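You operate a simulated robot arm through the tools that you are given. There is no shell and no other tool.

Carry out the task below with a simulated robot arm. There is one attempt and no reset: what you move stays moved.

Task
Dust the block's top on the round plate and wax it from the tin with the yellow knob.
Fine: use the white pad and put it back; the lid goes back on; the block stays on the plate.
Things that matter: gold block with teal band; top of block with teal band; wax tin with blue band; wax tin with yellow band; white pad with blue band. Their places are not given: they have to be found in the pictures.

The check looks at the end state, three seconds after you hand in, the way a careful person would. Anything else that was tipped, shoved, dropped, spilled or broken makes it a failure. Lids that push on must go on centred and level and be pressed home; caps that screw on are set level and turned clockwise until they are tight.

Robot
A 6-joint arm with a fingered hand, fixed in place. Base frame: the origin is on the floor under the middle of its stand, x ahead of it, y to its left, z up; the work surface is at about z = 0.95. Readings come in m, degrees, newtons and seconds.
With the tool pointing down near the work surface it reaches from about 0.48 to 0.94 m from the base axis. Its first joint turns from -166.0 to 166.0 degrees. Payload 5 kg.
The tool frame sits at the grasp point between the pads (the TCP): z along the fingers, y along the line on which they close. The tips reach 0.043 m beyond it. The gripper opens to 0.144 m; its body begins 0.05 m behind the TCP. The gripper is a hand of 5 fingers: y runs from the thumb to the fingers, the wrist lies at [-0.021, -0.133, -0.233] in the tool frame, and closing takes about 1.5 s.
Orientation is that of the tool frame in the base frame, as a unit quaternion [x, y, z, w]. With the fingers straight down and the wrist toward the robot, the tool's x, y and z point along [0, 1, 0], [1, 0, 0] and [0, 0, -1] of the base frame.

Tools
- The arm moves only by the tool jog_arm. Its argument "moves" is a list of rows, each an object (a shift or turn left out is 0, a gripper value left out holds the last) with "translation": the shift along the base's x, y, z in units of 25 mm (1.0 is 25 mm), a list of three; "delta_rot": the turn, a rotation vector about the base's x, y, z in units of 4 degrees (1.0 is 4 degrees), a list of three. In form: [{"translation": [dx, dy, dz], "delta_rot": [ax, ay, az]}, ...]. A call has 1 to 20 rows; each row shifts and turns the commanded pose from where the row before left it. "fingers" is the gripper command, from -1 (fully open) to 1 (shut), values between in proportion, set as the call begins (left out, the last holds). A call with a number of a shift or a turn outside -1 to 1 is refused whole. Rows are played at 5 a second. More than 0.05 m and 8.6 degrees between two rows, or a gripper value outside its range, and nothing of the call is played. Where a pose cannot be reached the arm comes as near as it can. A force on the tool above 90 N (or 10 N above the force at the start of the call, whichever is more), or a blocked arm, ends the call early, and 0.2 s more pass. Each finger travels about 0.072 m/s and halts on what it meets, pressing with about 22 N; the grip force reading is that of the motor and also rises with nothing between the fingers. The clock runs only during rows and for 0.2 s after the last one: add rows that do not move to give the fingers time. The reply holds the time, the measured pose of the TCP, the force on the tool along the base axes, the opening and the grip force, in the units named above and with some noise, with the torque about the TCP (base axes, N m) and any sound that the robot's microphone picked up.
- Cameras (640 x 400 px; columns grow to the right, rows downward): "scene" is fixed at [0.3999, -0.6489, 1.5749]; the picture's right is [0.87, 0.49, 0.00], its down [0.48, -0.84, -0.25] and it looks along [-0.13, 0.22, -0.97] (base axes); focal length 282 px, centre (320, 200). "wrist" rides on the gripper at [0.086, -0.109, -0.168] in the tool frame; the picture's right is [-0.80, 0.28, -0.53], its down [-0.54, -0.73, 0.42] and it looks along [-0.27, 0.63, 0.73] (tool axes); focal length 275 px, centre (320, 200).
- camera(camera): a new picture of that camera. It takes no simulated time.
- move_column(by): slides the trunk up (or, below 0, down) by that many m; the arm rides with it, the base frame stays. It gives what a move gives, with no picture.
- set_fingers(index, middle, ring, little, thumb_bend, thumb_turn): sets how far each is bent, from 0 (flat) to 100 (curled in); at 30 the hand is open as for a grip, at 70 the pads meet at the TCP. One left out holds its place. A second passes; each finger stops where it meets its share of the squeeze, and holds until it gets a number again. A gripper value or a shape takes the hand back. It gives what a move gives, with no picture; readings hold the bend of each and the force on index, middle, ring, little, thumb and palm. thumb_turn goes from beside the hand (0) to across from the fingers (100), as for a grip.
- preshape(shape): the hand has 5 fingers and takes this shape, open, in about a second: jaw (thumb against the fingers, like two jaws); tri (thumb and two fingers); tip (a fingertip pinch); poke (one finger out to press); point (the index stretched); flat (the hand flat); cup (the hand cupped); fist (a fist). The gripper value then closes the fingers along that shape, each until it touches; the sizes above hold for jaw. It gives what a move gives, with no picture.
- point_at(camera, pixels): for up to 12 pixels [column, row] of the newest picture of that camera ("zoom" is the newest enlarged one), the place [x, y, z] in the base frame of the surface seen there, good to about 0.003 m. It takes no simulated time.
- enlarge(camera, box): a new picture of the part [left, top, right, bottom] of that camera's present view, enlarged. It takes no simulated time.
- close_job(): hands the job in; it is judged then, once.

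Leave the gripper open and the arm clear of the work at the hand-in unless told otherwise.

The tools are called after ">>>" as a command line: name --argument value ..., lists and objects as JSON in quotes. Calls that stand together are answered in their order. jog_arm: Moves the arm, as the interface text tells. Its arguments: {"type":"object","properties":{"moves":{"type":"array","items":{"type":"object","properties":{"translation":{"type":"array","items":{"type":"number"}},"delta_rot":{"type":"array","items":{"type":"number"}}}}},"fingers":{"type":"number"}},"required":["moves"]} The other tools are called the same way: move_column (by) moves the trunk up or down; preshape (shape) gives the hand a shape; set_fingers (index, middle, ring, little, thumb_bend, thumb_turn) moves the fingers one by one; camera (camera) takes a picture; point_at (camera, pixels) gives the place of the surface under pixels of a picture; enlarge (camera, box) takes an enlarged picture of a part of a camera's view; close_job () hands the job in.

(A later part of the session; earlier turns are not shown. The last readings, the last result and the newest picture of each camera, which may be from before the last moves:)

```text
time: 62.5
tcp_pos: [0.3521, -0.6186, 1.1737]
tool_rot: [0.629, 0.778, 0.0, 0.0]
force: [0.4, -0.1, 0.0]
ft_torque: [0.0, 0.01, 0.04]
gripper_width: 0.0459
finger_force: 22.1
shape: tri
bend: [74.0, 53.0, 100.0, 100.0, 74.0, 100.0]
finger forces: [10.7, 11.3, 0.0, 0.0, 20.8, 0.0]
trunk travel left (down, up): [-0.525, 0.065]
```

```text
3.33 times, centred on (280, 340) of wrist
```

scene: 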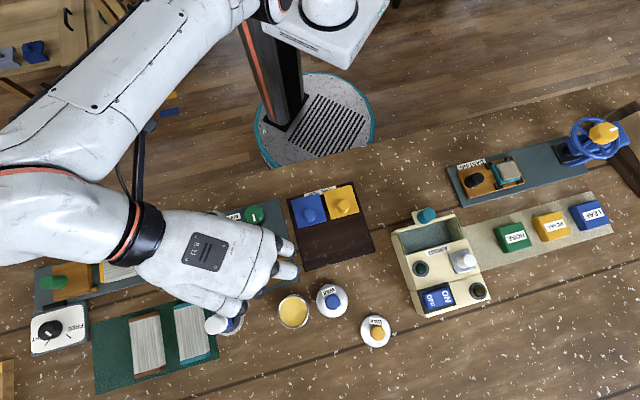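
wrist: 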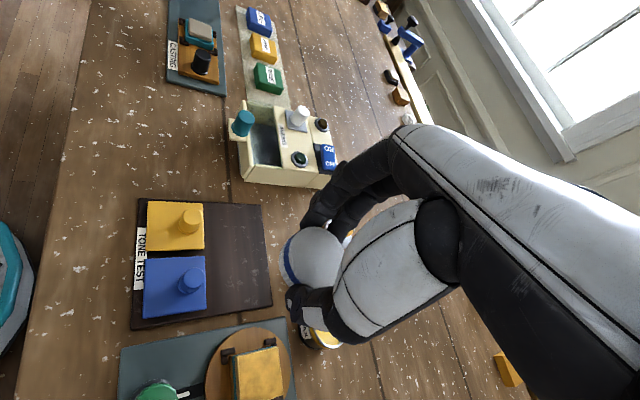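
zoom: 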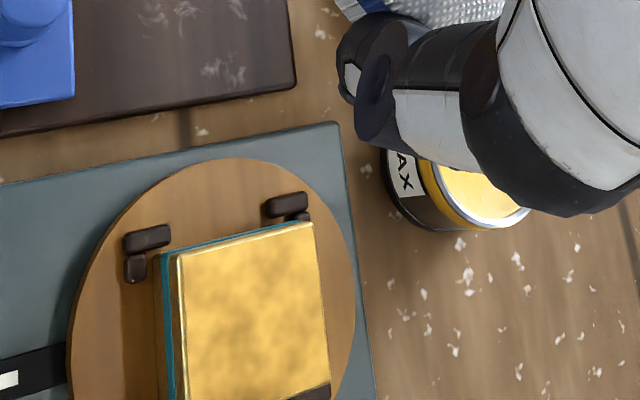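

The top is mostly gold with a faint mottle. To judge properly I'll move the hand 100 mm aside (+y) and look with the scene camera.

>>> jog_arm --moves '[{"translation": [0.4, 1, 0]}, {"translation": [0.4, 1, 0]}, {"translation": [0.4, 1, 0]}, {"translation": [0.4, 1, 0]}, {"translation": [0.4, 1, 0]}, {}]'

>>> enlarge --camera "scene" --box '[225, 225, 305, 285]'

```text
time: 63.9
tcp_pos: [0.4019, -0.4906, 1.1731]
tool_rot: [0.628, 0.778, 0.001, 0.0]
force: [-0.4, 0.4, -0.4]
ft_torque: [0.0, 0.02, 0.0]
gripper_width: 0.0457
finger_force: 22.2
shape: tri
bend: [74.0, 53.0, 100.0, 100.0, 74.0, 100.0]
finger forces: [10.5, 11.2, 0.0, 0.1, 20.6, 0.0]
trunk travel left (down, up): [-0.525, 0.065]
```

```text
6.67 times, centred on (265, 255) of scene
```

zoom: 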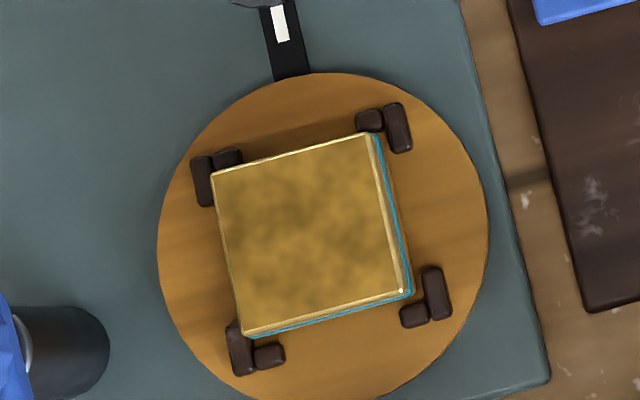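

The grey dust is gone, but a faint mottle remains. To be sure, I'll go back for a second wipe and compare. I'll retrace the same path to above the block.

>>> jog_arm --moves '[{"translation": [-0.4, -1, 0]}, {"translation": [-0.4, -1, 0]}, {"translation": [-0.4, -1, 0]}, {"translation": [-0.4, -1, 0]}, {"translation": [-0.4, -1, 0]}, {"translation": [0, 0, -1]}, {"translation": [0, 0, -1]}, {"translation": [0, 0, -1]}, {"translation": [-0.86, -0.85, 0]}, {"translation": [-0.86, -0.85, 0]}, {"translation": [-0.86, -0.85, 0]}, {"translation": [0, 0, -0.7]}, {"translation": [0, 0, -0.6]}, {"translation": [0, 0, -0.4]}, {}]'

```text
time: 67.1
tcp_pos: [0.2863, -0.6804, 1.0564]
tool_rot: [0.629, 0.777, 0.0, 0.0]
force: [0.3, 0.0, -0.5]
ft_torque: [-0.02, 0.01, -0.03]
gripper_width: 0.0456
finger_force: 21.9
shape: tri
bend: [74.0, 53.0, 100.0, 100.0, 74.0, 100.0]
finger forces: [10.5, 11.3, 0.1, 0.0, 20.4, 0.0]
trunk travel left (down, up): [-0.525, 0.065]
```

Now lower about 7.5 mm to the same light press and check the force.

>>> jog_arm --moves '[{"translation": [0.04, 0, -0.15]}, {"translation": [0, 0, -0.13]}, {}]'

```text
time: 67.9
tcp_pos: [0.2891, -0.6795, 1.05]
tool_rot: [0.629, 0.778, 0.0, 0.0]
force: [0.1, -0.2, 0.1]
ft_torque: [0.03, -0.03, 0.05]
gripper_width: 0.046
finger_force: 22.2
shape: tri
bend: [74.0, 53.0, 100.0, 100.0, 74.0, 100.0]
finger forces: [10.5, 11.3, 0.0, 0.0, 20.4, 0.1]
trunk travel left (down, up): [-0.525, 0.065]
```

Not quite touching; another 1.2 mm.

>>> jog_arm --moves '[{"translation": [0, 0, -0.05]}, {}]'

>>> jog_arm --moves '[{"translation": [0, 0, -0.03]}, {}]'

```text
time: 68.5
tcp_pos: [0.2886, -0.6794, 1.0494]
tool_rot: [0.628, 0.778, 0.0, 0.0]
force: [-0.1, 0.9, 1.9]
ft_torque: [-0.03, -0.06, -0.03]
gripper_width: 0.0453
finger_force: 22.4
shape: tri
bend: [74.0, 53.0, 100.0, 100.0, 74.0, 100.0]
finger forces: [10.5, 11.4, 0.0, 0.0, 20.4, 0.0]
trunk travel left (down, up): [-0.525, 0.065]
```

```text
time: 69.1
tcp_pos: [0.2898, -0.6797, 1.0497]
tool_rot: [0.629, 0.778, -0.001, 0.001]
force: [-0.3, -0.3, 8.9]
ft_torque: [0.03, -0.02, -0.01]
gripper_width: 0.0459
finger_force: 22.4
shape: tri
bend: [74.0, 53.0, 100.0, 100.0, 74.0, 100.0]
finger forces: [10.6, 11.5, 0.0, 0.1, 21.3, 0.0]
trunk travel left (down, up): [-0.525, 0.065]
```

Pressing with about 9 N. I'll wipe again with crosses, then a round sweep.

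>>> jog_arm --moves '[{"translation": [0.26, 0, 0]}, {"translation": [0.26, 0, 0]}, {"translation": [-0.26, 0, 0]}, {"translation": [-0.26, 0, 0]}, {"translation": [-0.26, 0, 0]}, {"translation": [-0.26, 0, 0]}, {"translation": [0.26, 0, 0]}, {"translation": [0.26, 0, 0]}, {"translation": [0, 0.26, 0]}, {"translation": [0, 0.26, 0]}, {"translation": [0, -0.26, 0]}, {"translation": [0, -0.26, 0]}, {"translation": [0, -0.26, 0]}, {"translation": [0, -0.26, 0]}, {"translation": [0, 0.26, 0]}, {"translation": [0, 0.26, 0]}, {}]'

>>> jog_arm --moves '[{"translation": [0.26, 0, 0]}, {"translation": [0.26, 0, 0]}, {"translation": [-0.17, 0.17, 0]}, {"translation": [-0.17, 0.17, 0]}, {"translation": [-0.18, 0.18, 0]}, {"translation": [-0.17, -0.17, 0]}, {"translation": [-0.17, -0.17, 0]}, {"translation": [-0.18, -0.18, 0]}, {"translation": [0.17, -0.17, 0]}, {"translation": [0.17, -0.17, 0]}, {"translation": [0.18, -0.18, 0]}, {"translation": [0.17, 0.17, 0]}, {"translation": [0.17, 0.17, 0]}, {"translation": [0.18, 0.18, 0]}, {"translation": [-0.26, 0, 0]}, {"translation": [-0.26, 0, 0]}, {}]'

```text
time: 72.7
tcp_pos: [0.2891, -0.6791, 1.0477]
tool_rot: [0.628, 0.778, -0.001, 0.001]
force: [-0.4, -4.6, 12.0]
ft_torque: [-0.13, -0.02, 0.01]
gripper_width: 0.0463
finger_force: 22.2
shape: tri
bend: [74.0, 53.0, 100.0, 100.0, 74.0, 100.0]
finger forces: [10.2, 13.5, 0.1, 0.0, 24.1, 0.0]
trunk travel left (down, up): [-0.525, 0.065]
```

```text
time: 76.3
tcp_pos: [0.2891, -0.6787, 1.0481]
tool_rot: [0.628, 0.778, 0.0, 0.001]
force: [2.6, -0.6, 4.9]
ft_torque: [0.05, -0.13, 0.02]
gripper_width: 0.0461
finger_force: 22.0
shape: tri
bend: [74.0, 53.0, 100.0, 100.0, 74.0, 100.0]
finger forces: [11.9, 13.0, 0.0, 0.0, 20.3, 0.1]
trunk travel left (down, up): [-0.525, 0.065]
```

Second wipe done. I'll lift and move aside by the same path to compare the top with the scene camera.

>>> jog_arm --moves '[{"translation": [0, 0, 0.4]}, {"translation": [0, 0, 0.8]}, {"translation": [0, 0, 0.8]}, {"translation": [0.86, 0.85, 0]}, {"translation": [0.86, 0.85, 0]}, {"translation": [0.86, 0.85, 0]}, {"translation": [0, 0, 1]}, {"translation": [0, 0, 1]}, {"translation": [0, 0, 1]}, {"translation": [0.4, 1, 0]}, {"translation": [0.4, 1, 0]}, {"translation": [0.4, 1, 0]}, {"translation": [0.4, 1, 0]}, {"translation": [0.4, 1, 0]}, {}]'

>>> enlarge --camera "scene" --box '[225, 225, 305, 285]'

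>>> enlarge --camera "wrist" --box '[240, 180, 380, 320]'

```text
time: 79.5
tcp_pos: [0.4054, -0.4911, 1.1716]
tool_rot: [0.629, 0.778, 0.0, 0.0]
force: [-0.3, -0.8, 0.5]
ft_torque: [-0.03, 0.01, -0.02]
gripper_width: 0.0458
finger_force: 22.3
shape: tri
bend: [74.0, 53.0, 100.0, 100.0, 74.0, 100.0]
finger forces: [10.9, 11.5, 0.0, 0.1, 20.4, 0.0]
trunk travel left (down, up): [-0.525, 0.065]
```

```text
6.67 times, centred on (265, 255) of scene
```

zoom: 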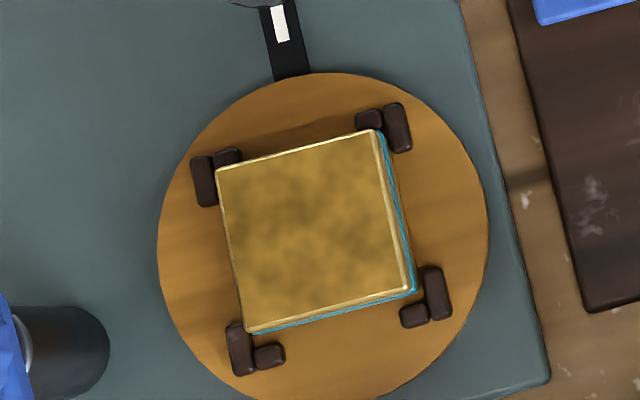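

```text
2.86 times, centred on (310, 250) of wrist
```

zoom: 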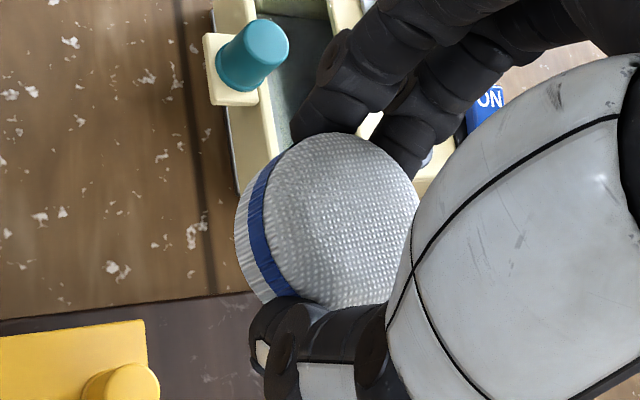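

The top looks the same as before the second wipe, so the dust is gone and the mottle is just the dry surface. Now the wax: I'll travel at z of about 1.17 to above the open tin (0.389, -0.7345), turning -48°.

>>> jog_arm --moves '[{"translation": [-0.055, -0.811, 0], "delta_rot": [0, 0, -1]}, {"translation": [-0.055, -0.811, 0], "delta_rot": [0, 0, -1]}, {"translation": [-0.055, -0.811, 0], "delta_rot": [0, 0, -1]}, {"translation": [-0.055, -0.811, 0], "delta_rot": [0, 0, -1]}, {"translation": [-0.055, -0.811, 0], "delta_rot": [0, 0, -1]}, {"translation": [-0.055, -0.811, 0], "delta_rot": [0, 0, -1]}, {"translation": [-0.055, -0.811, 0], "delta_rot": [0, 0, -1]}, {"translation": [-0.055, -0.811, 0], "delta_rot": [0, 0, -1]}, {"translation": [-0.055, -0.811, 0], "delta_rot": [0, 0, -1]}, {"translation": [-0.055, -0.811, 0], "delta_rot": [0, 0, -1]}, {"translation": [-0.055, -0.811, 0], "delta_rot": [0, 0, -1]}, {"translation": [-0.055, -0.811, 0], "delta_rot": [0, 0, -1]}, {}]'

>>> camera --camera "wrist"

>>> camera --camera "scene"

```text
time: 82.3
tcp_pos: [0.388, -0.7354, 1.1718]
tool_rot: [0.891, 0.455, 0.0, -0.001]
force: [0.0, 0.1, -1.0]
ft_torque: [-0.02, 0.0, -0.02]
gripper_width: 0.0458
finger_force: 22.0
shape: tri
bend: [74.0, 53.0, 100.0, 100.0, 74.0, 100.0]
finger forces: [10.8, 11.6, 0.1, 0.0, 20.2, 0.0]
trunk travel left (down, up): [-0.525, 0.065]
```

```text
taken
```

wrist: 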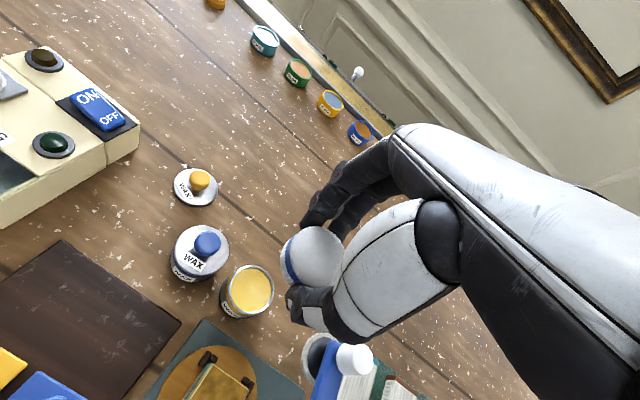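

```text
taken
```

scene: 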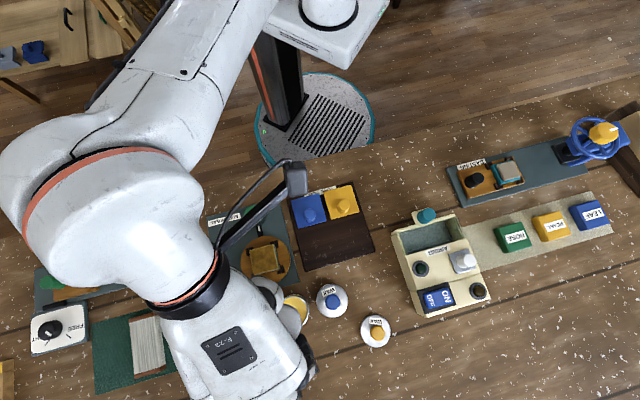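

I'll measure the tin's rim from this view to centre the pad over it.

>>> enlarge --camera "wrist" --box '[205, 250, 295, 335]'

>>> point_at --camera "zoom" --pixels '[[310, 205], [225, 185], [400, 200], [320, 105], [300, 300], [310, 88], [300, 322], [405, 190], [218, 200], [250, 130], [370, 290]]'

```text
4.71 times, centred on (250, 292) of wrist
```

zoom: 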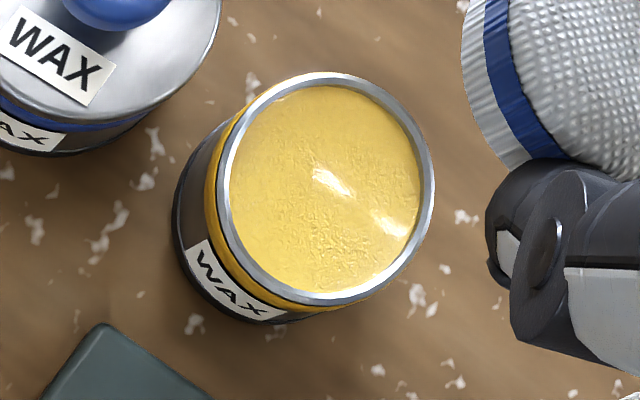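

```text
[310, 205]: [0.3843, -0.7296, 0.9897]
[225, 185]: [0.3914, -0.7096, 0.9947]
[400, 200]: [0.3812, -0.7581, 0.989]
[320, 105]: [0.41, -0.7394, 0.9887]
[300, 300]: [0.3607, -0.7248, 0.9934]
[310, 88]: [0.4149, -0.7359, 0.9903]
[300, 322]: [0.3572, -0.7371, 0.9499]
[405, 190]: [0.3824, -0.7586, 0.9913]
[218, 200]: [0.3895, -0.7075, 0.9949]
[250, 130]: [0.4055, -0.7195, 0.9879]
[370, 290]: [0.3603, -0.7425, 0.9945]
```

The tin's centre is about (0.388, -0.735), right under the TCP. I'll also check where the pad's centre sits relative to the TCP.

>>> enlarge --camera "wrist" --box '[265, 200, 365, 310]'

>>> point_at --camera "zoom" --pixels '[[270, 110], [300, 110], [270, 220], [210, 190], [330, 250], [350, 130], [290, 180], [200, 230], [230, 260], [160, 190], [195, 130], [180, 270]]'

```text
3.64 times, centred on (315, 255) of wrist
```

zoom: 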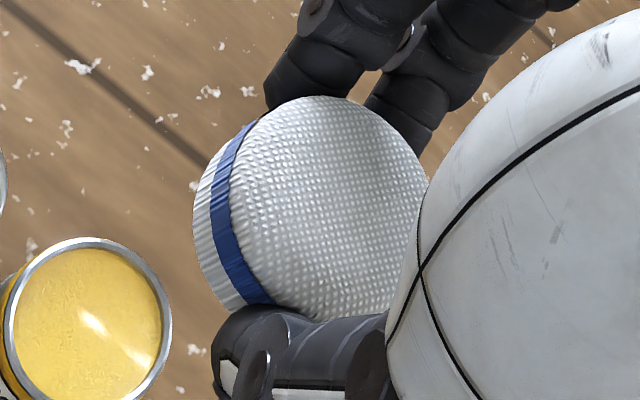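

```text
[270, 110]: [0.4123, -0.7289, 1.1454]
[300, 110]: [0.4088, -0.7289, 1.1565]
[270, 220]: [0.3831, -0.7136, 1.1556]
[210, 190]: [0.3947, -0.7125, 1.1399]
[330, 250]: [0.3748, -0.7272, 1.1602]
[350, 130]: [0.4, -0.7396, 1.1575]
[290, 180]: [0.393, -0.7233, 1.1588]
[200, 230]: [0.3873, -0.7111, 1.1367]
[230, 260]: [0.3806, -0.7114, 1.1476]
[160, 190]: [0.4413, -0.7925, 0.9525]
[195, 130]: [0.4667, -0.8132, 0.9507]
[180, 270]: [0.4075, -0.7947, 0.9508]
```

The pad's radius is about 25 mm and it's centred on the TCP, so it fits inside the tin's mouth (about 26–27 mm radius). I'll lower to TCP z of about 1.06 and check.

>>> jog_arm --moves '[{"translation": [0, 0, -0.8]}, {"translation": [0, 0, -0.9]}, {"translation": [0, 0, -0.9]}, {"translation": [0, 0, -0.9]}, {"translation": [0, 0, -0.6]}, {"translation": [0, 0, -0.3]}, {}]'

>>> enlarge --camera "wrist" --box '[220, 180, 380, 340]'

>>> enlarge --camera "scene" --box '[190, 240, 350, 380]'

```text
time: 83.9
tcp_pos: [0.3873, -0.7352, 1.0622]
tool_rot: [0.89, 0.455, 0.0, 0.0]
force: [-0.6, -0.3, 0.4]
ft_torque: [0.01, 0.0, 0.0]
gripper_width: 0.0456
finger_force: 22.0
shape: tri
bend: [74.0, 53.0, 100.0, 100.0, 74.0, 100.0]
finger forces: [10.8, 11.5, 0.1, 0.0, 20.1, 0.1]
trunk travel left (down, up): [-0.525, 0.065]
```

```text
2.50 times, centred on (300, 260) of wrist
```

zoom: 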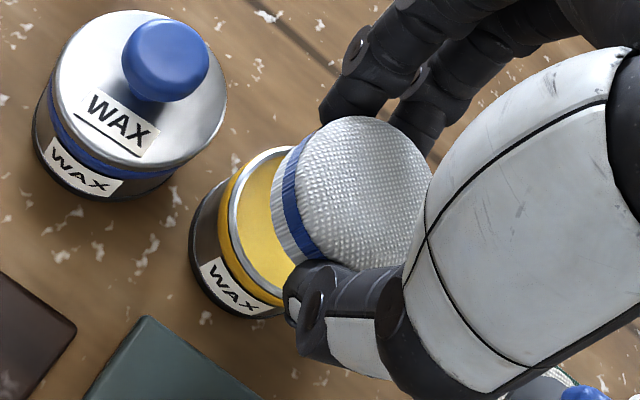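

```text
2.86 times, centred on (270, 310) of scene
```

zoom: 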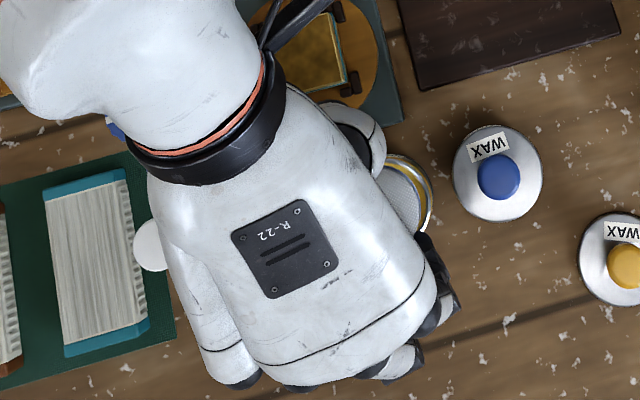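

The pad is over the tin mouth. I'll go down in steps: first to 1.050, then in 2 mm steps watching the force.

>>> jog_arm --moves '[{"translation": [0.02, 0, -0.25]}, {"translation": [0, 0, -0.2]}, {}]'

>>> jog_arm --moves '[{"translation": [0, 0, -0.08]}, {}]'

>>> jog_arm --moves '[{"translation": [0, 0, -0.08]}, {}]'

>>> enlarge --camera "wrist" --box '[250, 190, 370, 310]'

```text
time: 84.7
tcp_pos: [0.3877, -0.7351, 1.0495]
tool_rot: [0.89, 0.456, 0.0, 0.0]
force: [0.4, 0.1, 0.0]
ft_torque: [0.01, 0.01, 0.03]
gripper_width: 0.0457
finger_force: 22.3
shape: tri
bend: [74.0, 53.0, 100.0, 100.0, 74.0, 100.0]
finger forces: [10.9, 11.5, 0.0, 0.0, 20.1, 0.1]
trunk travel left (down, up): [-0.525, 0.065]
```

```text
time: 85.3
tcp_pos: [0.3869, -0.7336, 1.0482]
tool_rot: [0.891, 0.455, -0.001, 0.001]
force: [0.1, 0.2, -0.3]
ft_torque: [0.0, 0.04, 0.01]
gripper_width: 0.0459
finger_force: 22.2
shape: tri
bend: [74.0, 53.0, 100.0, 100.0, 74.0, 100.0]
finger forces: [10.7, 11.4, 0.0, 0.1, 20.1, 0.0]
trunk travel left (down, up): [-0.525, 0.065]
```

```text
time: 85.9
tcp_pos: [0.3883, -0.7342, 1.0468]
tool_rot: [0.891, 0.455, 0.0, -0.001]
force: [0.8, 0.2, 0.1]
ft_torque: [0.0, -0.01, -0.01]
gripper_width: 0.0458
finger_force: 22.1
shape: tri
bend: [74.0, 53.0, 100.0, 100.0, 74.0, 100.0]
finger forces: [10.7, 11.5, 0.0, 0.0, 20.1, 0.1]
trunk travel left (down, up): [-0.525, 0.065]
```

```text
3.33 times, centred on (310, 250) of wrist
```

zoom: 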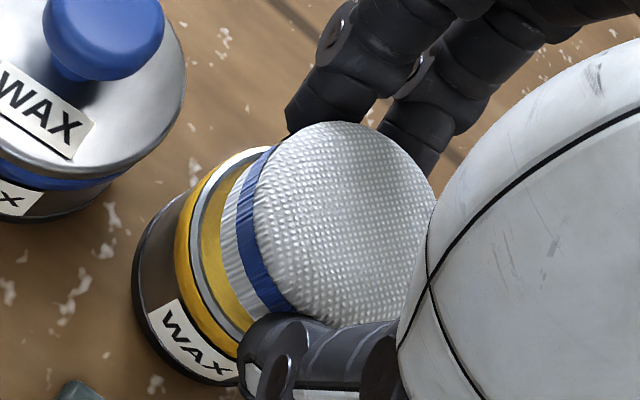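

No contact yet and the pad enters the mouth cleanly. I'll continue down in 1.5–2 mm steps.

>>> jog_arm --moves '[{"translation": [0, 0, -0.08]}, {}]'

>>> jog_arm --moves '[{"translation": [0, 0, -0.06]}, {}]'

>>> jog_arm --moves '[{"translation": [0, 0, -0.06]}, {}]'

>>> enlarge --camera "wrist" --box '[250, 190, 370, 310]'

```text
time: 86.5
tcp_pos: [0.3878, -0.7352, 1.0455]
tool_rot: [0.891, 0.455, 0.0, 0.001]
force: [0.6, -0.4, 0.1]
ft_torque: [-0.03, -0.01, -0.01]
gripper_width: 0.0458
finger_force: 21.9
shape: tri
bend: [74.0, 53.0, 100.0, 100.0, 74.0, 100.0]
finger forces: [10.8, 11.6, 0.0, 0.0, 20.1, 0.0]
trunk travel left (down, up): [-0.525, 0.065]
```

```text
time: 87.1
tcp_pos: [0.3892, -0.7343, 1.0445]
tool_rot: [0.891, 0.455, 0.0, 0.0]
force: [0.2, 0.4, -0.5]
ft_torque: [0.0, 0.03, 0.0]
gripper_width: 0.0458
finger_force: 21.6
shape: tri
bend: [74.0, 53.0, 100.0, 100.0, 74.0, 100.0]
finger forces: [10.8, 11.4, 0.1, 0.0, 20.0, 0.0]
trunk travel left (down, up): [-0.525, 0.065]
```

```text
time: 87.7
tcp_pos: [0.3891, -0.7331, 1.0429]
tool_rot: [0.89, 0.455, 0.0, 0.0]
force: [-1.2, -0.3, -0.7]
ft_torque: [-0.02, 0.03, 0.03]
gripper_width: 0.046
finger_force: 22.7
shape: tri
bend: [74.0, 53.0, 100.0, 100.0, 74.0, 100.0]
finger forces: [10.8, 11.5, 0.0, 0.0, 20.2, 0.1]
trunk travel left (down, up): [-0.525, 0.065]
```

```text
3.33 times, centred on (310, 250) of wrist
```

zoom: 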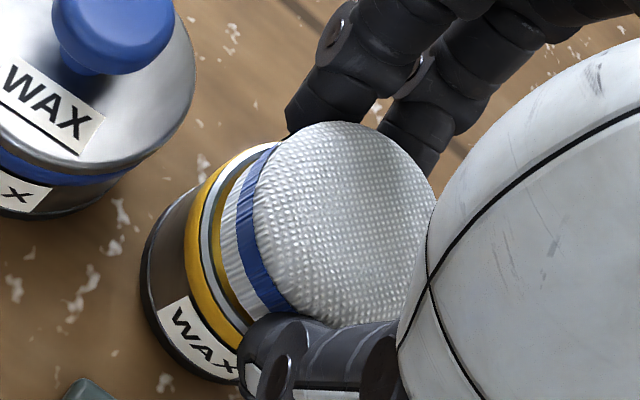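

The pad fits inside the rim. A few more small steps until the wax pushes back a little.

>>> jog_arm --moves '[{"translation": [0, 0, -0.06]}, {}]'

>>> jog_arm --moves '[{"translation": [0, 0, -0.05]}, {}]'

>>> jog_arm --moves '[{"translation": [0, 0, -0.04]}, {}]'

```text
time: 88.3
tcp_pos: [0.3871, -0.7338, 1.0424]
tool_rot: [0.89, 0.455, -0.001, 0.0]
force: [-0.5, -0.9, 3.8]
ft_torque: [-0.05, -0.01, 0.0]
gripper_width: 0.046
finger_force: 21.0
shape: tri
bend: [74.0, 53.0, 100.0, 100.0, 74.0, 100.0]
finger forces: [10.9, 11.8, 0.1, 0.0, 20.6, 0.0]
trunk travel left (down, up): [-0.525, 0.065]
```

```text
time: 88.9
tcp_pos: [0.3883, -0.7337, 1.0415]
tool_rot: [0.891, 0.454, 0.0, 0.001]
force: [1.5, -1.0, 10.0]
ft_torque: [-0.1, -0.1, 0.0]
gripper_width: 0.0459
finger_force: 22.2
shape: tri
bend: [74.0, 53.0, 100.0, 100.0, 74.0, 100.0]
finger forces: [12.1, 12.8, 0.1, 0.1, 20.4, 0.1]
trunk travel left (down, up): [-0.525, 0.065]
```

```text
time: 89.5
tcp_pos: [0.3871, -0.7333, 1.0422]
tool_rot: [0.891, 0.454, -0.001, 0.001]
force: [2.1, -1.1, 17.4]
ft_torque: [-0.07, -0.12, 0.0]
gripper_width: 0.0462
finger_force: 21.8
shape: tri
bend: [74.0, 53.0, 100.0, 100.0, 74.0, 100.0]
finger forces: [12.4, 13.5, 0.0, 0.0, 21.2, 0.0]
trunk travel left (down, up): [-0.525, 0.065]
```

The wax pushes back with 17 N, so the pad is well in contact at the wax level (0.992). I'll ease off a little, wait a moment, and then lift slowly while watching that the tin stays put.

>>> jog_arm --moves '[{"translation": [0, 0, 0.04]}, {}, {}, {}, {"translation": [0, 0, 0.2]}, {"translation": [0, 0, 0.3]}, {"translation": [0, 0, 0.5]}, {}]'

>>> enlarge --camera "wrist" --box '[220, 180, 380, 340]'

```text
time: 91.3
tcp_pos: [0.3879, -0.7332, 1.0631]
tool_rot: [0.89, 0.455, 0.0, 0.0]
force: [-0.2, -0.2, 0.5]
ft_torque: [-0.02, -0.02, 0.01]
gripper_width: 0.0458
finger_force: 21.9
shape: tri
bend: [74.0, 53.0, 100.0, 100.0, 74.0, 100.0]
finger forces: [11.1, 11.6, 0.0, 0.0, 20.6, 0.0]
trunk travel left (down, up): [-0.525, 0.065]
```

```text
2.50 times, centred on (300, 260) of wrist
```

zoom: 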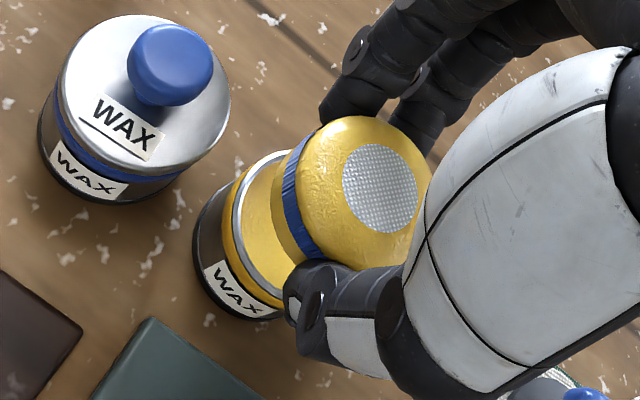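

The pad is now coated with yellow wax, and the tin stayed in place. I'll rise to z of about 1.095 and go back over the block, turning back +48°.

>>> jog_arm --moves '[{"translation": [0, 0, 0.6]}, {"translation": [0, 0, 0.68]}, {"translation": [-0.33, 0.18, 0], "delta_rot": [0, 0, 1]}, {"translation": [-0.33, 0.18, 0], "delta_rot": [0, 0, 1]}, {"translation": [-0.33, 0.18, 0], "delta_rot": [0, 0, 1]}, {"translation": [-0.33, 0.18, 0], "delta_rot": [0, 0, 1]}, {"translation": [-0.33, 0.18, 0], "delta_rot": [0, 0, 1]}, {"translation": [-0.33, 0.18, 0], "delta_rot": [0, 0, 1]}, {"translation": [-0.33, 0.18, 0], "delta_rot": [0, 0, 1]}, {"translation": [-0.33, 0.18, 0], "delta_rot": [0, 0, 1]}, {"translation": [-0.33, 0.18, 0], "delta_rot": [0, 0, 1]}, {"translation": [-0.33, 0.18, 0], "delta_rot": [0, 0, 1]}, {"translation": [-0.33, 0.18, 0], "delta_rot": [0, 0, 1]}, {"translation": [-0.33, 0.18, 0], "delta_rot": [0, 0, 1]}, {}]'

>>> camera --camera "wrist"

>>> camera --camera "scene"

```text
time: 94.5
tcp_pos: [0.2894, -0.6789, 1.0957]
tool_rot: [0.628, 0.778, 0.0, -0.001]
force: [-0.4, 0.3, -0.3]
ft_torque: [0.0, -0.02, 0.03]
gripper_width: 0.0459
finger_force: 22.1
shape: tri
bend: [74.0, 53.0, 100.0, 100.0, 74.0, 100.0]
finger forces: [11.2, 11.7, 0.0, 0.0, 20.5, 0.1]
trunk travel left (down, up): [-0.525, 0.065]
```

```text
taken
```

wrist: 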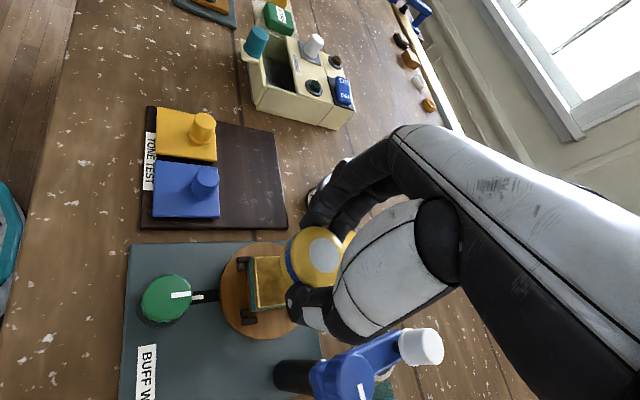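

```text
taken
```

scene: 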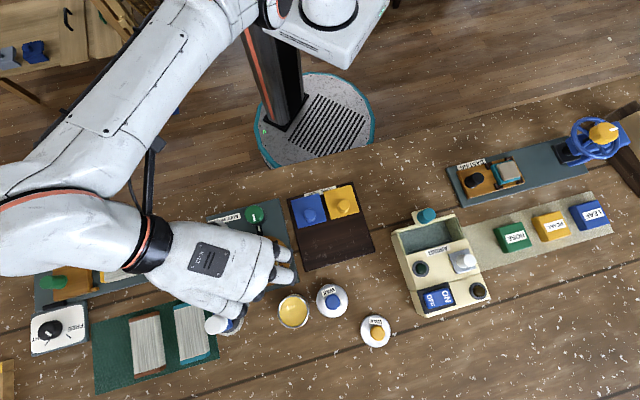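

In position over the block. I'll lower to about 1.051, then by small steps to a light press.

>>> jog_arm --moves '[{"translation": [0, -0.04, -0.7]}, {"translation": [0, 0, -0.6]}, {"translation": [0, 0, -0.45]}, {}]'

>>> jog_arm --moves '[{"translation": [0, 0, -0.07]}, {}]'

>>> jog_arm --moves '[{"translation": [0, 0, -0.05]}, {}]'

```text
time: 95.5
tcp_pos: [0.2894, -0.682, 1.0526]
tool_rot: [0.628, 0.778, -0.001, 0.0]
force: [0.4, -0.2, -0.5]
ft_torque: [0.02, -0.04, 0.02]
gripper_width: 0.0456
finger_force: 22.1
shape: tri
bend: [74.0, 53.0, 100.0, 100.0, 74.0, 100.0]
finger forces: [11.0, 11.7, 0.0, 0.0, 20.8, 0.0]
trunk travel left (down, up): [-0.525, 0.065]
```

```text
time: 96.1
tcp_pos: [0.2892, -0.6824, 1.0508]
tool_rot: [0.628, 0.778, 0.0, 0.0]
force: [-0.6, 0.5, -1.3]
ft_torque: [0.02, 0.0, 0.0]
gripper_width: 0.0456
finger_force: 21.8
shape: tri
bend: [74.0, 53.0, 100.0, 100.0, 74.0, 100.0]
finger forces: [11.2, 11.8, 0.0, 0.0, 20.6, 0.0]
trunk travel left (down, up): [-0.525, 0.065]
```

```text
time: 96.7
tcp_pos: [0.2898, -0.6817, 1.0491]
tool_rot: [0.629, 0.777, 0.0, 0.0]
force: [0.6, 0.2, 0.1]
ft_torque: [0.04, 0.05, -0.03]
gripper_width: 0.0459
finger_force: 22.3
shape: tri
bend: [74.0, 53.0, 100.0, 100.0, 74.0, 100.0]
finger forces: [11.1, 11.7, 0.0, 0.0, 20.5, 0.0]
trunk travel left (down, up): [-0.525, 0.065]
```

Almost there; two more 1 mm steps.

>>> jog_arm --moves '[{"translation": [0, 0, -0.04]}, {}]'

>>> jog_arm --moves '[{"translation": [0, 0, -0.03]}, {}]'

```text
time: 97.3
tcp_pos: [0.2896, -0.6802, 1.0482]
tool_rot: [0.629, 0.777, 0.0, 0.0]
force: [-0.1, 0.2, -0.1]
ft_torque: [-0.01, 0.0, 0.0]
gripper_width: 0.0456
finger_force: 22.1
shape: tri
bend: [74.0, 53.0, 100.0, 100.0, 74.0, 100.0]
finger forces: [11.1, 11.8, 0.0, 0.0, 20.6, 0.1]
trunk travel left (down, up): [-0.525, 0.065]
```

```text
time: 97.9
tcp_pos: [0.2906, -0.6798, 1.0478]
tool_rot: [0.629, 0.778, 0.0, 0.0]
force: [-0.4, -0.6, 1.9]
ft_torque: [0.01, -0.06, -0.01]
gripper_width: 0.0459
finger_force: 21.5
shape: tri
bend: [74.0, 53.0, 100.0, 100.0, 74.0, 100.0]
finger forces: [11.2, 11.9, 0.0, 0.1, 20.8, 0.0]
trunk travel left (down, up): [-0.525, 0.065]
```

Contact is starting (1.9 N). I'll add 0.8 mm for about 7 N and wipe: crosses to the corners first.

>>> jog_arm --moves '[{"translation": [-0.06, -0.02, -0.03]}, {"translation": [0.26, 0, 0]}, {"translation": [0.26, 0, 0]}, {"translation": [-0.26, 0, 0]}, {"translation": [-0.26, 0, 0]}, {"translation": [-0.26, 0, 0]}, {"translation": [-0.26, 0, 0]}, {"translation": [0.26, 0, 0]}, {"translation": [0.26, 0, 0]}, {"translation": [0, 0.26, 0]}, {"translation": [0, 0.26, 0]}, {"translation": [0, -0.26, 0]}, {"translation": [0, -0.26, 0]}, {"translation": [0, -0.26, 0]}, {"translation": [0, -0.26, 0]}, {"translation": [0, 0.26, 0]}, {"translation": [0, 0.26, 0]}, {}]'

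>>> jog_arm --moves '[{"translation": [0.26, 0, 0]}, {"translation": [0.26, 0, 0]}, {"translation": [-0.17, 0.17, 0]}, {"translation": [-0.17, 0.17, 0]}, {"translation": [-0.18, 0.18, 0]}, {"translation": [-0.17, -0.17, 0]}, {"translation": [-0.17, -0.17, 0]}, {"translation": [-0.18, -0.18, 0]}, {"translation": [0.17, -0.17, 0]}, {"translation": [0.17, -0.17, 0]}, {"translation": [0.18, -0.18, 0]}, {"translation": [0.17, 0.17, 0]}, {"translation": [0.17, 0.17, 0]}, {"translation": [0.18, 0.18, 0]}, {"translation": [-0.26, 0, 0]}, {"translation": [-0.26, 0, 0]}, {}]'

>>> enlarge --camera "wrist" --box '[220, 180, 420, 400]'

```text
time: 101.7
tcp_pos: [0.2878, -0.6806, 1.0474]
tool_rot: [0.629, 0.778, -0.001, 0.001]
force: [-0.5, -1.1, 5.8]
ft_torque: [-0.07, -0.01, 0.03]
gripper_width: 0.0461
finger_force: 21.4
shape: tri
bend: [74.0, 53.0, 100.0, 100.0, 74.0, 100.0]
finger forces: [10.5, 12.3, 0.1, 0.0, 21.8, 0.1]
trunk travel left (down, up): [-0.525, 0.065]
```

```text
time: 105.3
tcp_pos: [0.2882, -0.6812, 1.0476]
tool_rot: [0.629, 0.778, -0.001, 0.0]
force: [1.6, 0.4, 3.4]
ft_torque: [0.03, -0.1, 0.03]
gripper_width: 0.046
finger_force: 21.7
shape: tri
bend: [74.0, 53.0, 100.0, 100.0, 74.0, 100.0]
finger forces: [11.6, 12.9, 0.1, 0.1, 20.7, 0.0]
trunk travel left (down, up): [-0.525, 0.065]
```

```text
1.82 times, centred on (320, 290) of wrist
```

zoom: 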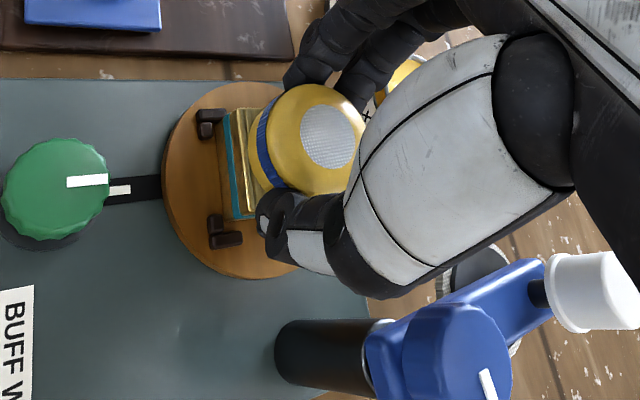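

Wax wiping done for the first pass. I'll lift and move aside by the same path to inspect the top.

>>> jog_arm --moves '[{"translation": [0, 0, 0.4]}, {"translation": [0, 0, 0.8]}, {"translation": [0, 0, 0.8]}, {"translation": [0.86, 0.85, 0]}, {"translation": [0.86, 0.85, 0]}, {"translation": [0.86, 0.85, 0]}, {"translation": [0, 0, 1]}, {"translation": [0, 0, 1]}, {"translation": [0, 0, 1]}, {"translation": [0.4, 1, 0]}, {"translation": [0.4, 1, 0]}, {"translation": [0.4, 1, 0]}, {"translation": [0.4, 1, 0]}, {"translation": [0.4, 1, 0]}, {}]'

>>> enlarge --camera "scene" --box '[225, 225, 305, 285]'

>>> enlarge --camera "scene" --box '[190, 170, 410, 350]'

```text
time: 108.5
tcp_pos: [0.4032, -0.493, 1.1737]
tool_rot: [0.629, 0.777, 0.0, 0.0]
force: [-0.1, 0.4, 0.4]
ft_torque: [-0.03, 0.01, 0.01]
gripper_width: 0.0458
finger_force: 21.9
shape: tri
bend: [74.0, 53.0, 100.0, 100.0, 74.0, 100.0]
finger forces: [10.7, 11.9, 0.0, 0.0, 20.5, 0.0]
trunk travel left (down, up): [-0.525, 0.065]
```

```text
6.67 times, centred on (265, 255) of scene
```

zoom: 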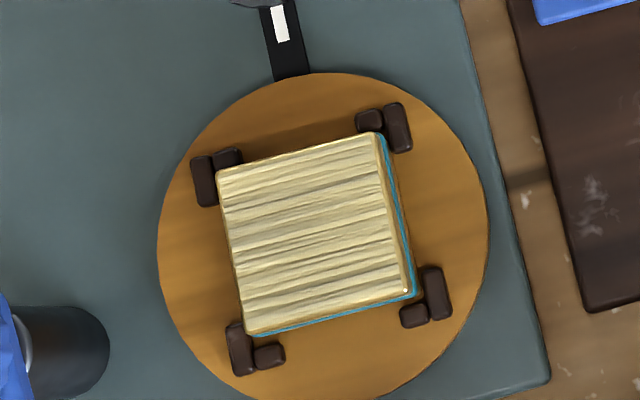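

```text
2.22 times, centred on (300, 260) of scene
```

zoom: 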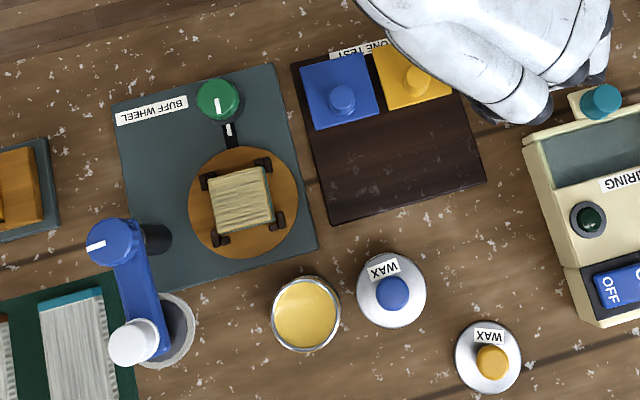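

The top is evenly coated with wax right to the edges. Now the pad goes back: above its old place (0.4435, -0.408), then straight down to about 1.012.

>>> jog_arm --moves '[{"translation": [0.4, 0.85, 0]}, {"translation": [0.4, 0.85, 0]}, {"translation": [0.4, 0.85, 0]}, {"translation": [0.4, 0.85, 0]}, {}, {"translation": [0, 0, -1]}, {"translation": [0, 0, -1]}, {"translation": [0, 0, -1]}, {"translation": [0, 0, -1]}, {"translation": [0, 0, -1]}, {"translation": [0, 0, -0.8]}, {"translation": [0, 0, -0.6]}, {}]'

>>> enlarge --camera "wrist" --box '[220, 160, 380, 320]'

>>> enlarge --camera "scene" --box '[360, 120, 480, 240]'

```text
time: 111.3
tcp_pos: [0.4423, -0.4088, 1.0116]
tool_rot: [0.629, 0.778, 0.0, -0.001]
force: [0.5, 0.5, -0.2]
ft_torque: [0.0, 0.02, 0.0]
gripper_width: 0.0458
finger_force: 21.6
shape: tri
bend: [74.0, 54.0, 100.0, 100.0, 74.0, 100.0]
finger forces: [10.7, 11.9, 0.0, 0.0, 20.4, 0.0]
trunk travel left (down, up): [-0.525, 0.065]
```

```text
2.50 times, centred on (300, 240) of wrist
```

zoom: 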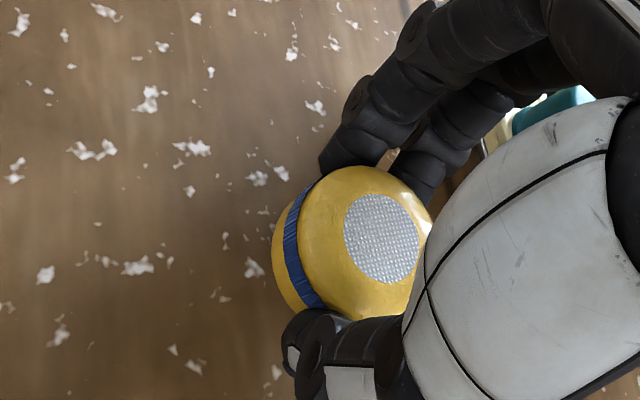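

```text
3.33 times, centred on (420, 180) of scene
```

zoom: 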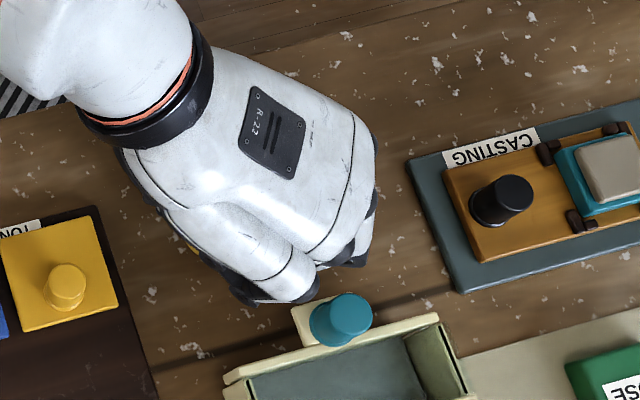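

Above the old place. Now I'll lower in small steps until the pad rests on the table (expected at TCP z of about 0.998).

>>> jog_arm --moves '[{"translation": [0.03, 0.01, -0.2]}, {"translation": [0, 0, -0.2]}, {}]'

>>> jog_arm --moves '[{"translation": [0, 0, -0.08]}, {}]'

>>> jog_arm --moves '[{"translation": [0, 0, -0.05]}, {}]'

```text
time: 112.1
tcp_pos: [0.4422, -0.4094, 1.0024]
tool_rot: [0.628, 0.778, -0.001, -0.001]
force: [-0.2, 0.8, 0.2]
ft_torque: [-0.01, 0.01, 0.0]
gripper_width: 0.0457
finger_force: 22.2
shape: tri
bend: [74.0, 54.0, 100.0, 100.0, 74.0, 100.0]
finger forces: [10.7, 11.9, 0.0, 0.0, 20.3, 0.1]
trunk travel left (down, up): [-0.525, 0.065]
```

```text
time: 112.7
tcp_pos: [0.4432, -0.4083, 1.0004]
tool_rot: [0.628, 0.778, -0.001, -0.001]
force: [0.2, 0.3, -0.5]
ft_torque: [-0.01, 0.0, 0.06]
gripper_width: 0.0458
finger_force: 22.1
shape: tri
bend: [74.0, 54.0, 100.0, 100.0, 74.0, 100.0]
finger forces: [10.7, 11.9, 0.0, 0.1, 20.5, 0.1]
trunk travel left (down, up): [-0.525, 0.065]
```

```text
time: 113.3
tcp_pos: [0.4426, -0.408, 0.9996]
tool_rot: [0.629, 0.778, 0.0, 0.0]
force: [1.0, -0.2, -0.1]
ft_torque: [-0.02, -0.01, -0.03]
gripper_width: 0.0457
finger_force: 22.5
shape: tri
bend: [74.0, 54.0, 100.0, 100.0, 74.0, 100.0]
finger forces: [10.7, 11.9, 0.1, 0.0, 20.5, 0.0]
trunk travel left (down, up): [-0.525, 0.065]
```

>>> jog_arm --moves '[{"translation": [0, 0, -0.05]}, {}]'

>>> jog_arm --moves '[{"translation": [0, 0, -0.04]}, {}]'

```text
time: 113.9
tcp_pos: [0.4425, -0.4085, 0.9968]
tool_rot: [0.629, 0.778, 0.001, 0.0]
force: [-0.5, 0.0, 0.2]
ft_torque: [0.0, -0.01, -0.02]
gripper_width: 0.0457
finger_force: 21.9
shape: tri
bend: [74.0, 54.0, 100.0, 100.0, 74.0, 100.0]
finger forces: [10.7, 11.9, 0.0, 0.1, 20.6, 0.0]
trunk travel left (down, up): [-0.525, 0.065]
```

```text
time: 114.5
tcp_pos: [0.4434, -0.4074, 0.999]
tool_rot: [0.629, 0.777, 0.0, 0.0]
force: [-0.8, -0.1, 6.2]
ft_torque: [0.01, -0.02, -0.03]
gripper_width: 0.0457
finger_force: 22.1
shape: tri
bend: [74.0, 54.0, 100.0, 100.0, 74.0, 100.0]
finger forces: [10.9, 12.1, 0.1, 0.0, 21.2, 0.0]
trunk travel left (down, up): [-0.525, 0.065]
```

The pad rests on the table (6 N). I'll open to about 85 mm to release it and look.

>>> jog_arm --moves '[{}, {}, {}, {}, {}, {}]' --fingers -0.18

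>>> enlarge --camera "wrist" --box '[220, 160, 380, 320]'

```text
time: 115.9
tcp_pos: [0.4435, -0.4067, 0.9963]
tool_rot: [0.628, 0.778, -0.001, 0.0]
force: [0.5, -0.2, -0.4]
ft_torque: [0.0, -0.01, 0.02]
gripper_width: 0.0842
finger_force: 0.1
shape: tri
bend: [74.0, 41.0, 99.0, 99.0, 66.0, 100.0]
finger forces: [0.0, 0.0, 0.0, 0.1, 0.1, 0.0]
trunk travel left (down, up): [-0.525, 0.065]
```

```text
2.50 times, centred on (300, 240) of wrist
```

zoom: 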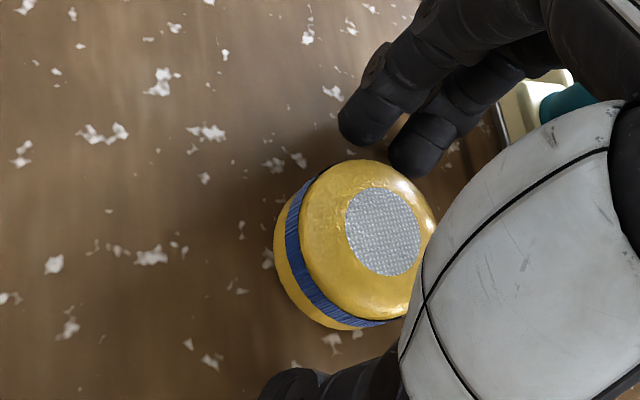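

Released and standing upright. I'll rise straight up and check its place with the scene camera from a bit aside, on the way to the lid.

>>> jog_arm --moves '[{"translation": [0, 0, 0.4]}, {"translation": [0, 0, 0.8]}, {"translation": [0, 0, 1]}, {"translation": [0, 0, 1]}, {"translation": [0, 0, 1]}, {"translation": [0, 0, 1]}, {"translation": [0, 0, 1]}, {}]'

>>> jog_arm --moves '[{"translation": [0.318, -0.867, 0], "delta_rot": [0, 0, -1]}, {"translation": [0.318, -0.867, 0], "delta_rot": [0, 0, -1]}, {"translation": [0.318, -0.867, 0], "delta_rot": [0, 0, -1]}, {"translation": [0.318, -0.867, 0], "delta_rot": [0, 0, -1]}, {"translation": [0.318, -0.867, 0], "delta_rot": [0, 0, -1]}, {"translation": [0.318, -0.867, 0], "delta_rot": [0, 0, -1]}, {"translation": [0.318, -0.867, 0], "delta_rot": [0, 0, -1]}, {"translation": [0.318, -0.867, 0], "delta_rot": [0, 0, -1]}, {"translation": [0.318, -0.867, 0], "delta_rot": [0, 0, -1]}, {"translation": [0.318, -0.867, 0], "delta_rot": [0, 0, -1]}, {"translation": [0.318, -0.867, 0], "delta_rot": [0, 0, -1]}, {"translation": [0.318, -0.867, 0], "delta_rot": [0, 0, -1]}, {"translation": [0.318, -0.867, 0], "delta_rot": [0, 0, -1]}, {"delta_rot": [0, 0, -1]}, {"delta_rot": [0, 0, -1]}, {"delta_rot": [0, 0, -0.5]}, {}]' --fingers 0.2

>>> camera --camera "scene"

>>> enlarge --camera "scene" --box '[365, 165, 415, 210]'

>>> point_at --camera "zoom" --pixels '[[325, 190], [325, 90], [325, 285], [220, 190], [430, 190]]'

>>> camera --camera "wrist"

```text
time: 117.7
tcp_pos: [0.4435, -0.4063, 1.1503]
tool_rot: [0.629, 0.778, 0.0, 0.0]
force: [-1.3, 0.1, -0.4]
ft_torque: [0.01, 0.0, 0.0]
gripper_width: 0.0847
finger_force: 0.0
shape: tri
bend: [74.0, 41.0, 99.0, 99.0, 66.0, 100.0]
finger forces: [0.0, 0.0, 0.1, 0.0, 0.0, 0.0]
trunk travel left (down, up): [-0.525, 0.065]
```

```text
time: 121.3
tcp_pos: [0.5464, -0.6849, 1.1508]
tool_rot: [0.939, 0.343, 0.0, 0.0]
force: [-0.4, 1.3, 0.5]
ft_torque: [0.02, 0.04, 0.01]
gripper_width: 0.0582
finger_force: 0.1
shape: tri
bend: [74.0, 49.0, 99.0, 99.0, 73.0, 100.0]
finger forces: [0.0, 0.0, 0.0, 0.1, 0.0, 0.0]
out of reach, approached as far as the arm can: row 13
trunk travel left (down, up): [-0.525, 0.065]
```

```text
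taken
```

scene: 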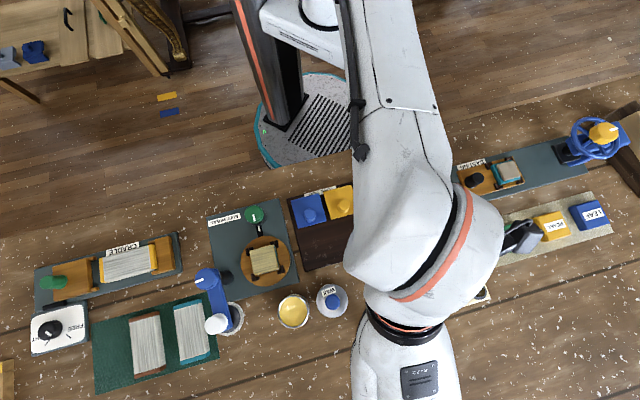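

```text
8.89 times, centred on (390, 188) of scene
```

zoom: 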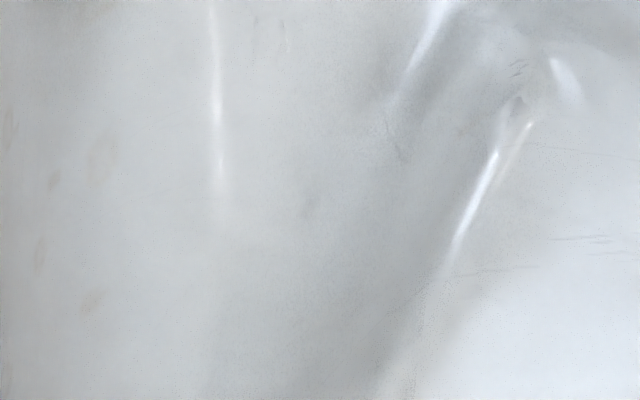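

```text
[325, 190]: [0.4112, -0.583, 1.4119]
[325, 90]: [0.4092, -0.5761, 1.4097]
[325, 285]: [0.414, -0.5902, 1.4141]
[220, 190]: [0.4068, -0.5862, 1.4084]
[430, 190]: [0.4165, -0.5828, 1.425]
```

```text
taken
```

wrist: 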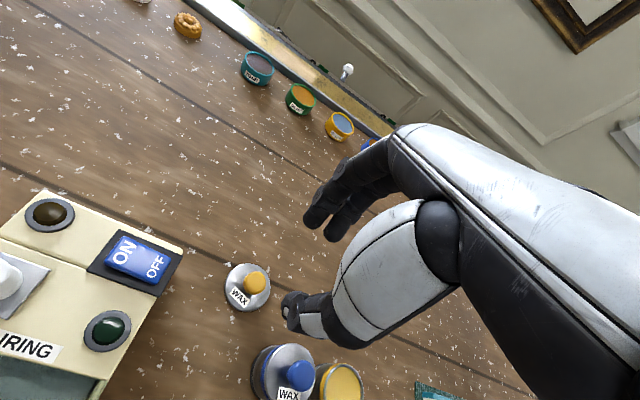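

The arm hides the pad for now. The lid is visible at wrist (247,288), so I'll measure its knob and rim.

>>> enlarge --camera "wrist" --box '[210, 250, 290, 325]'

>>> point_at --camera "zoom" --pixels '[[355, 170], [330, 165], [385, 170], [355, 140], [350, 200], [300, 100], [190, 210], [300, 300], [400, 260], [150, 190], [290, 320]]'

```text
5.33 times, centred on (250, 288) of wrist
```

zoom: 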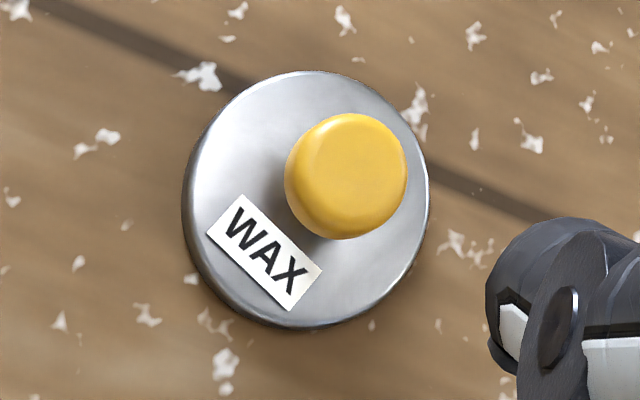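

```text
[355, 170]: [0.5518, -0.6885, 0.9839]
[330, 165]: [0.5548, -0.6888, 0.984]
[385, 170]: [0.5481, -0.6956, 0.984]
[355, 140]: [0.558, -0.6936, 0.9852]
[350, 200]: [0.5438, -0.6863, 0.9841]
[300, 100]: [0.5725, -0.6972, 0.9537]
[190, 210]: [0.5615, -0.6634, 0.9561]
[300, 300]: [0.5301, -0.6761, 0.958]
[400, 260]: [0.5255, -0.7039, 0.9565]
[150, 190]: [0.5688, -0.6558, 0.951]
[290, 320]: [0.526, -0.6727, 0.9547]
```

The lid's centre is about (0.550, -0.6895) by both cameras, and its top is at 0.956. I'll descend to about 1.05 first and read the pose, since the arm was at its reach limit up here.

>>> jog_arm --moves '[{"translation": [0, 0, -1]}, {"translation": [0, 0, -1]}, {"translation": [0, 0, -1]}, {"translation": [0, 0, -1]}, {}]'

>>> enlarge --camera "wrist" --box '[220, 180, 380, 320]'

```text
time: 122.5
tcp_pos: [0.5447, -0.6852, 1.0526]
tool_rot: [0.939, 0.343, 0.0, 0.001]
force: [0.1, -0.3, 0.2]
ft_torque: [0.01, 0.02, 0.0]
gripper_width: 0.0578
finger_force: 0.0
shape: tri
bend: [74.0, 49.0, 99.0, 99.0, 73.0, 100.0]
finger forces: [0.0, 0.0, 0.0, 0.0, 0.0, 0.0]
trunk travel left (down, up): [-0.525, 0.065]
```

```text
2.86 times, centred on (300, 250) of wrist
```

zoom: 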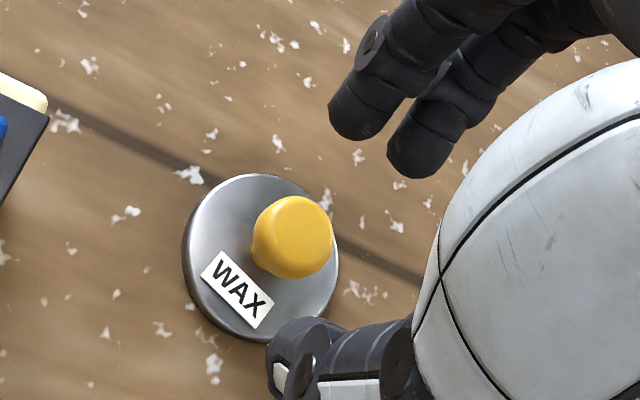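

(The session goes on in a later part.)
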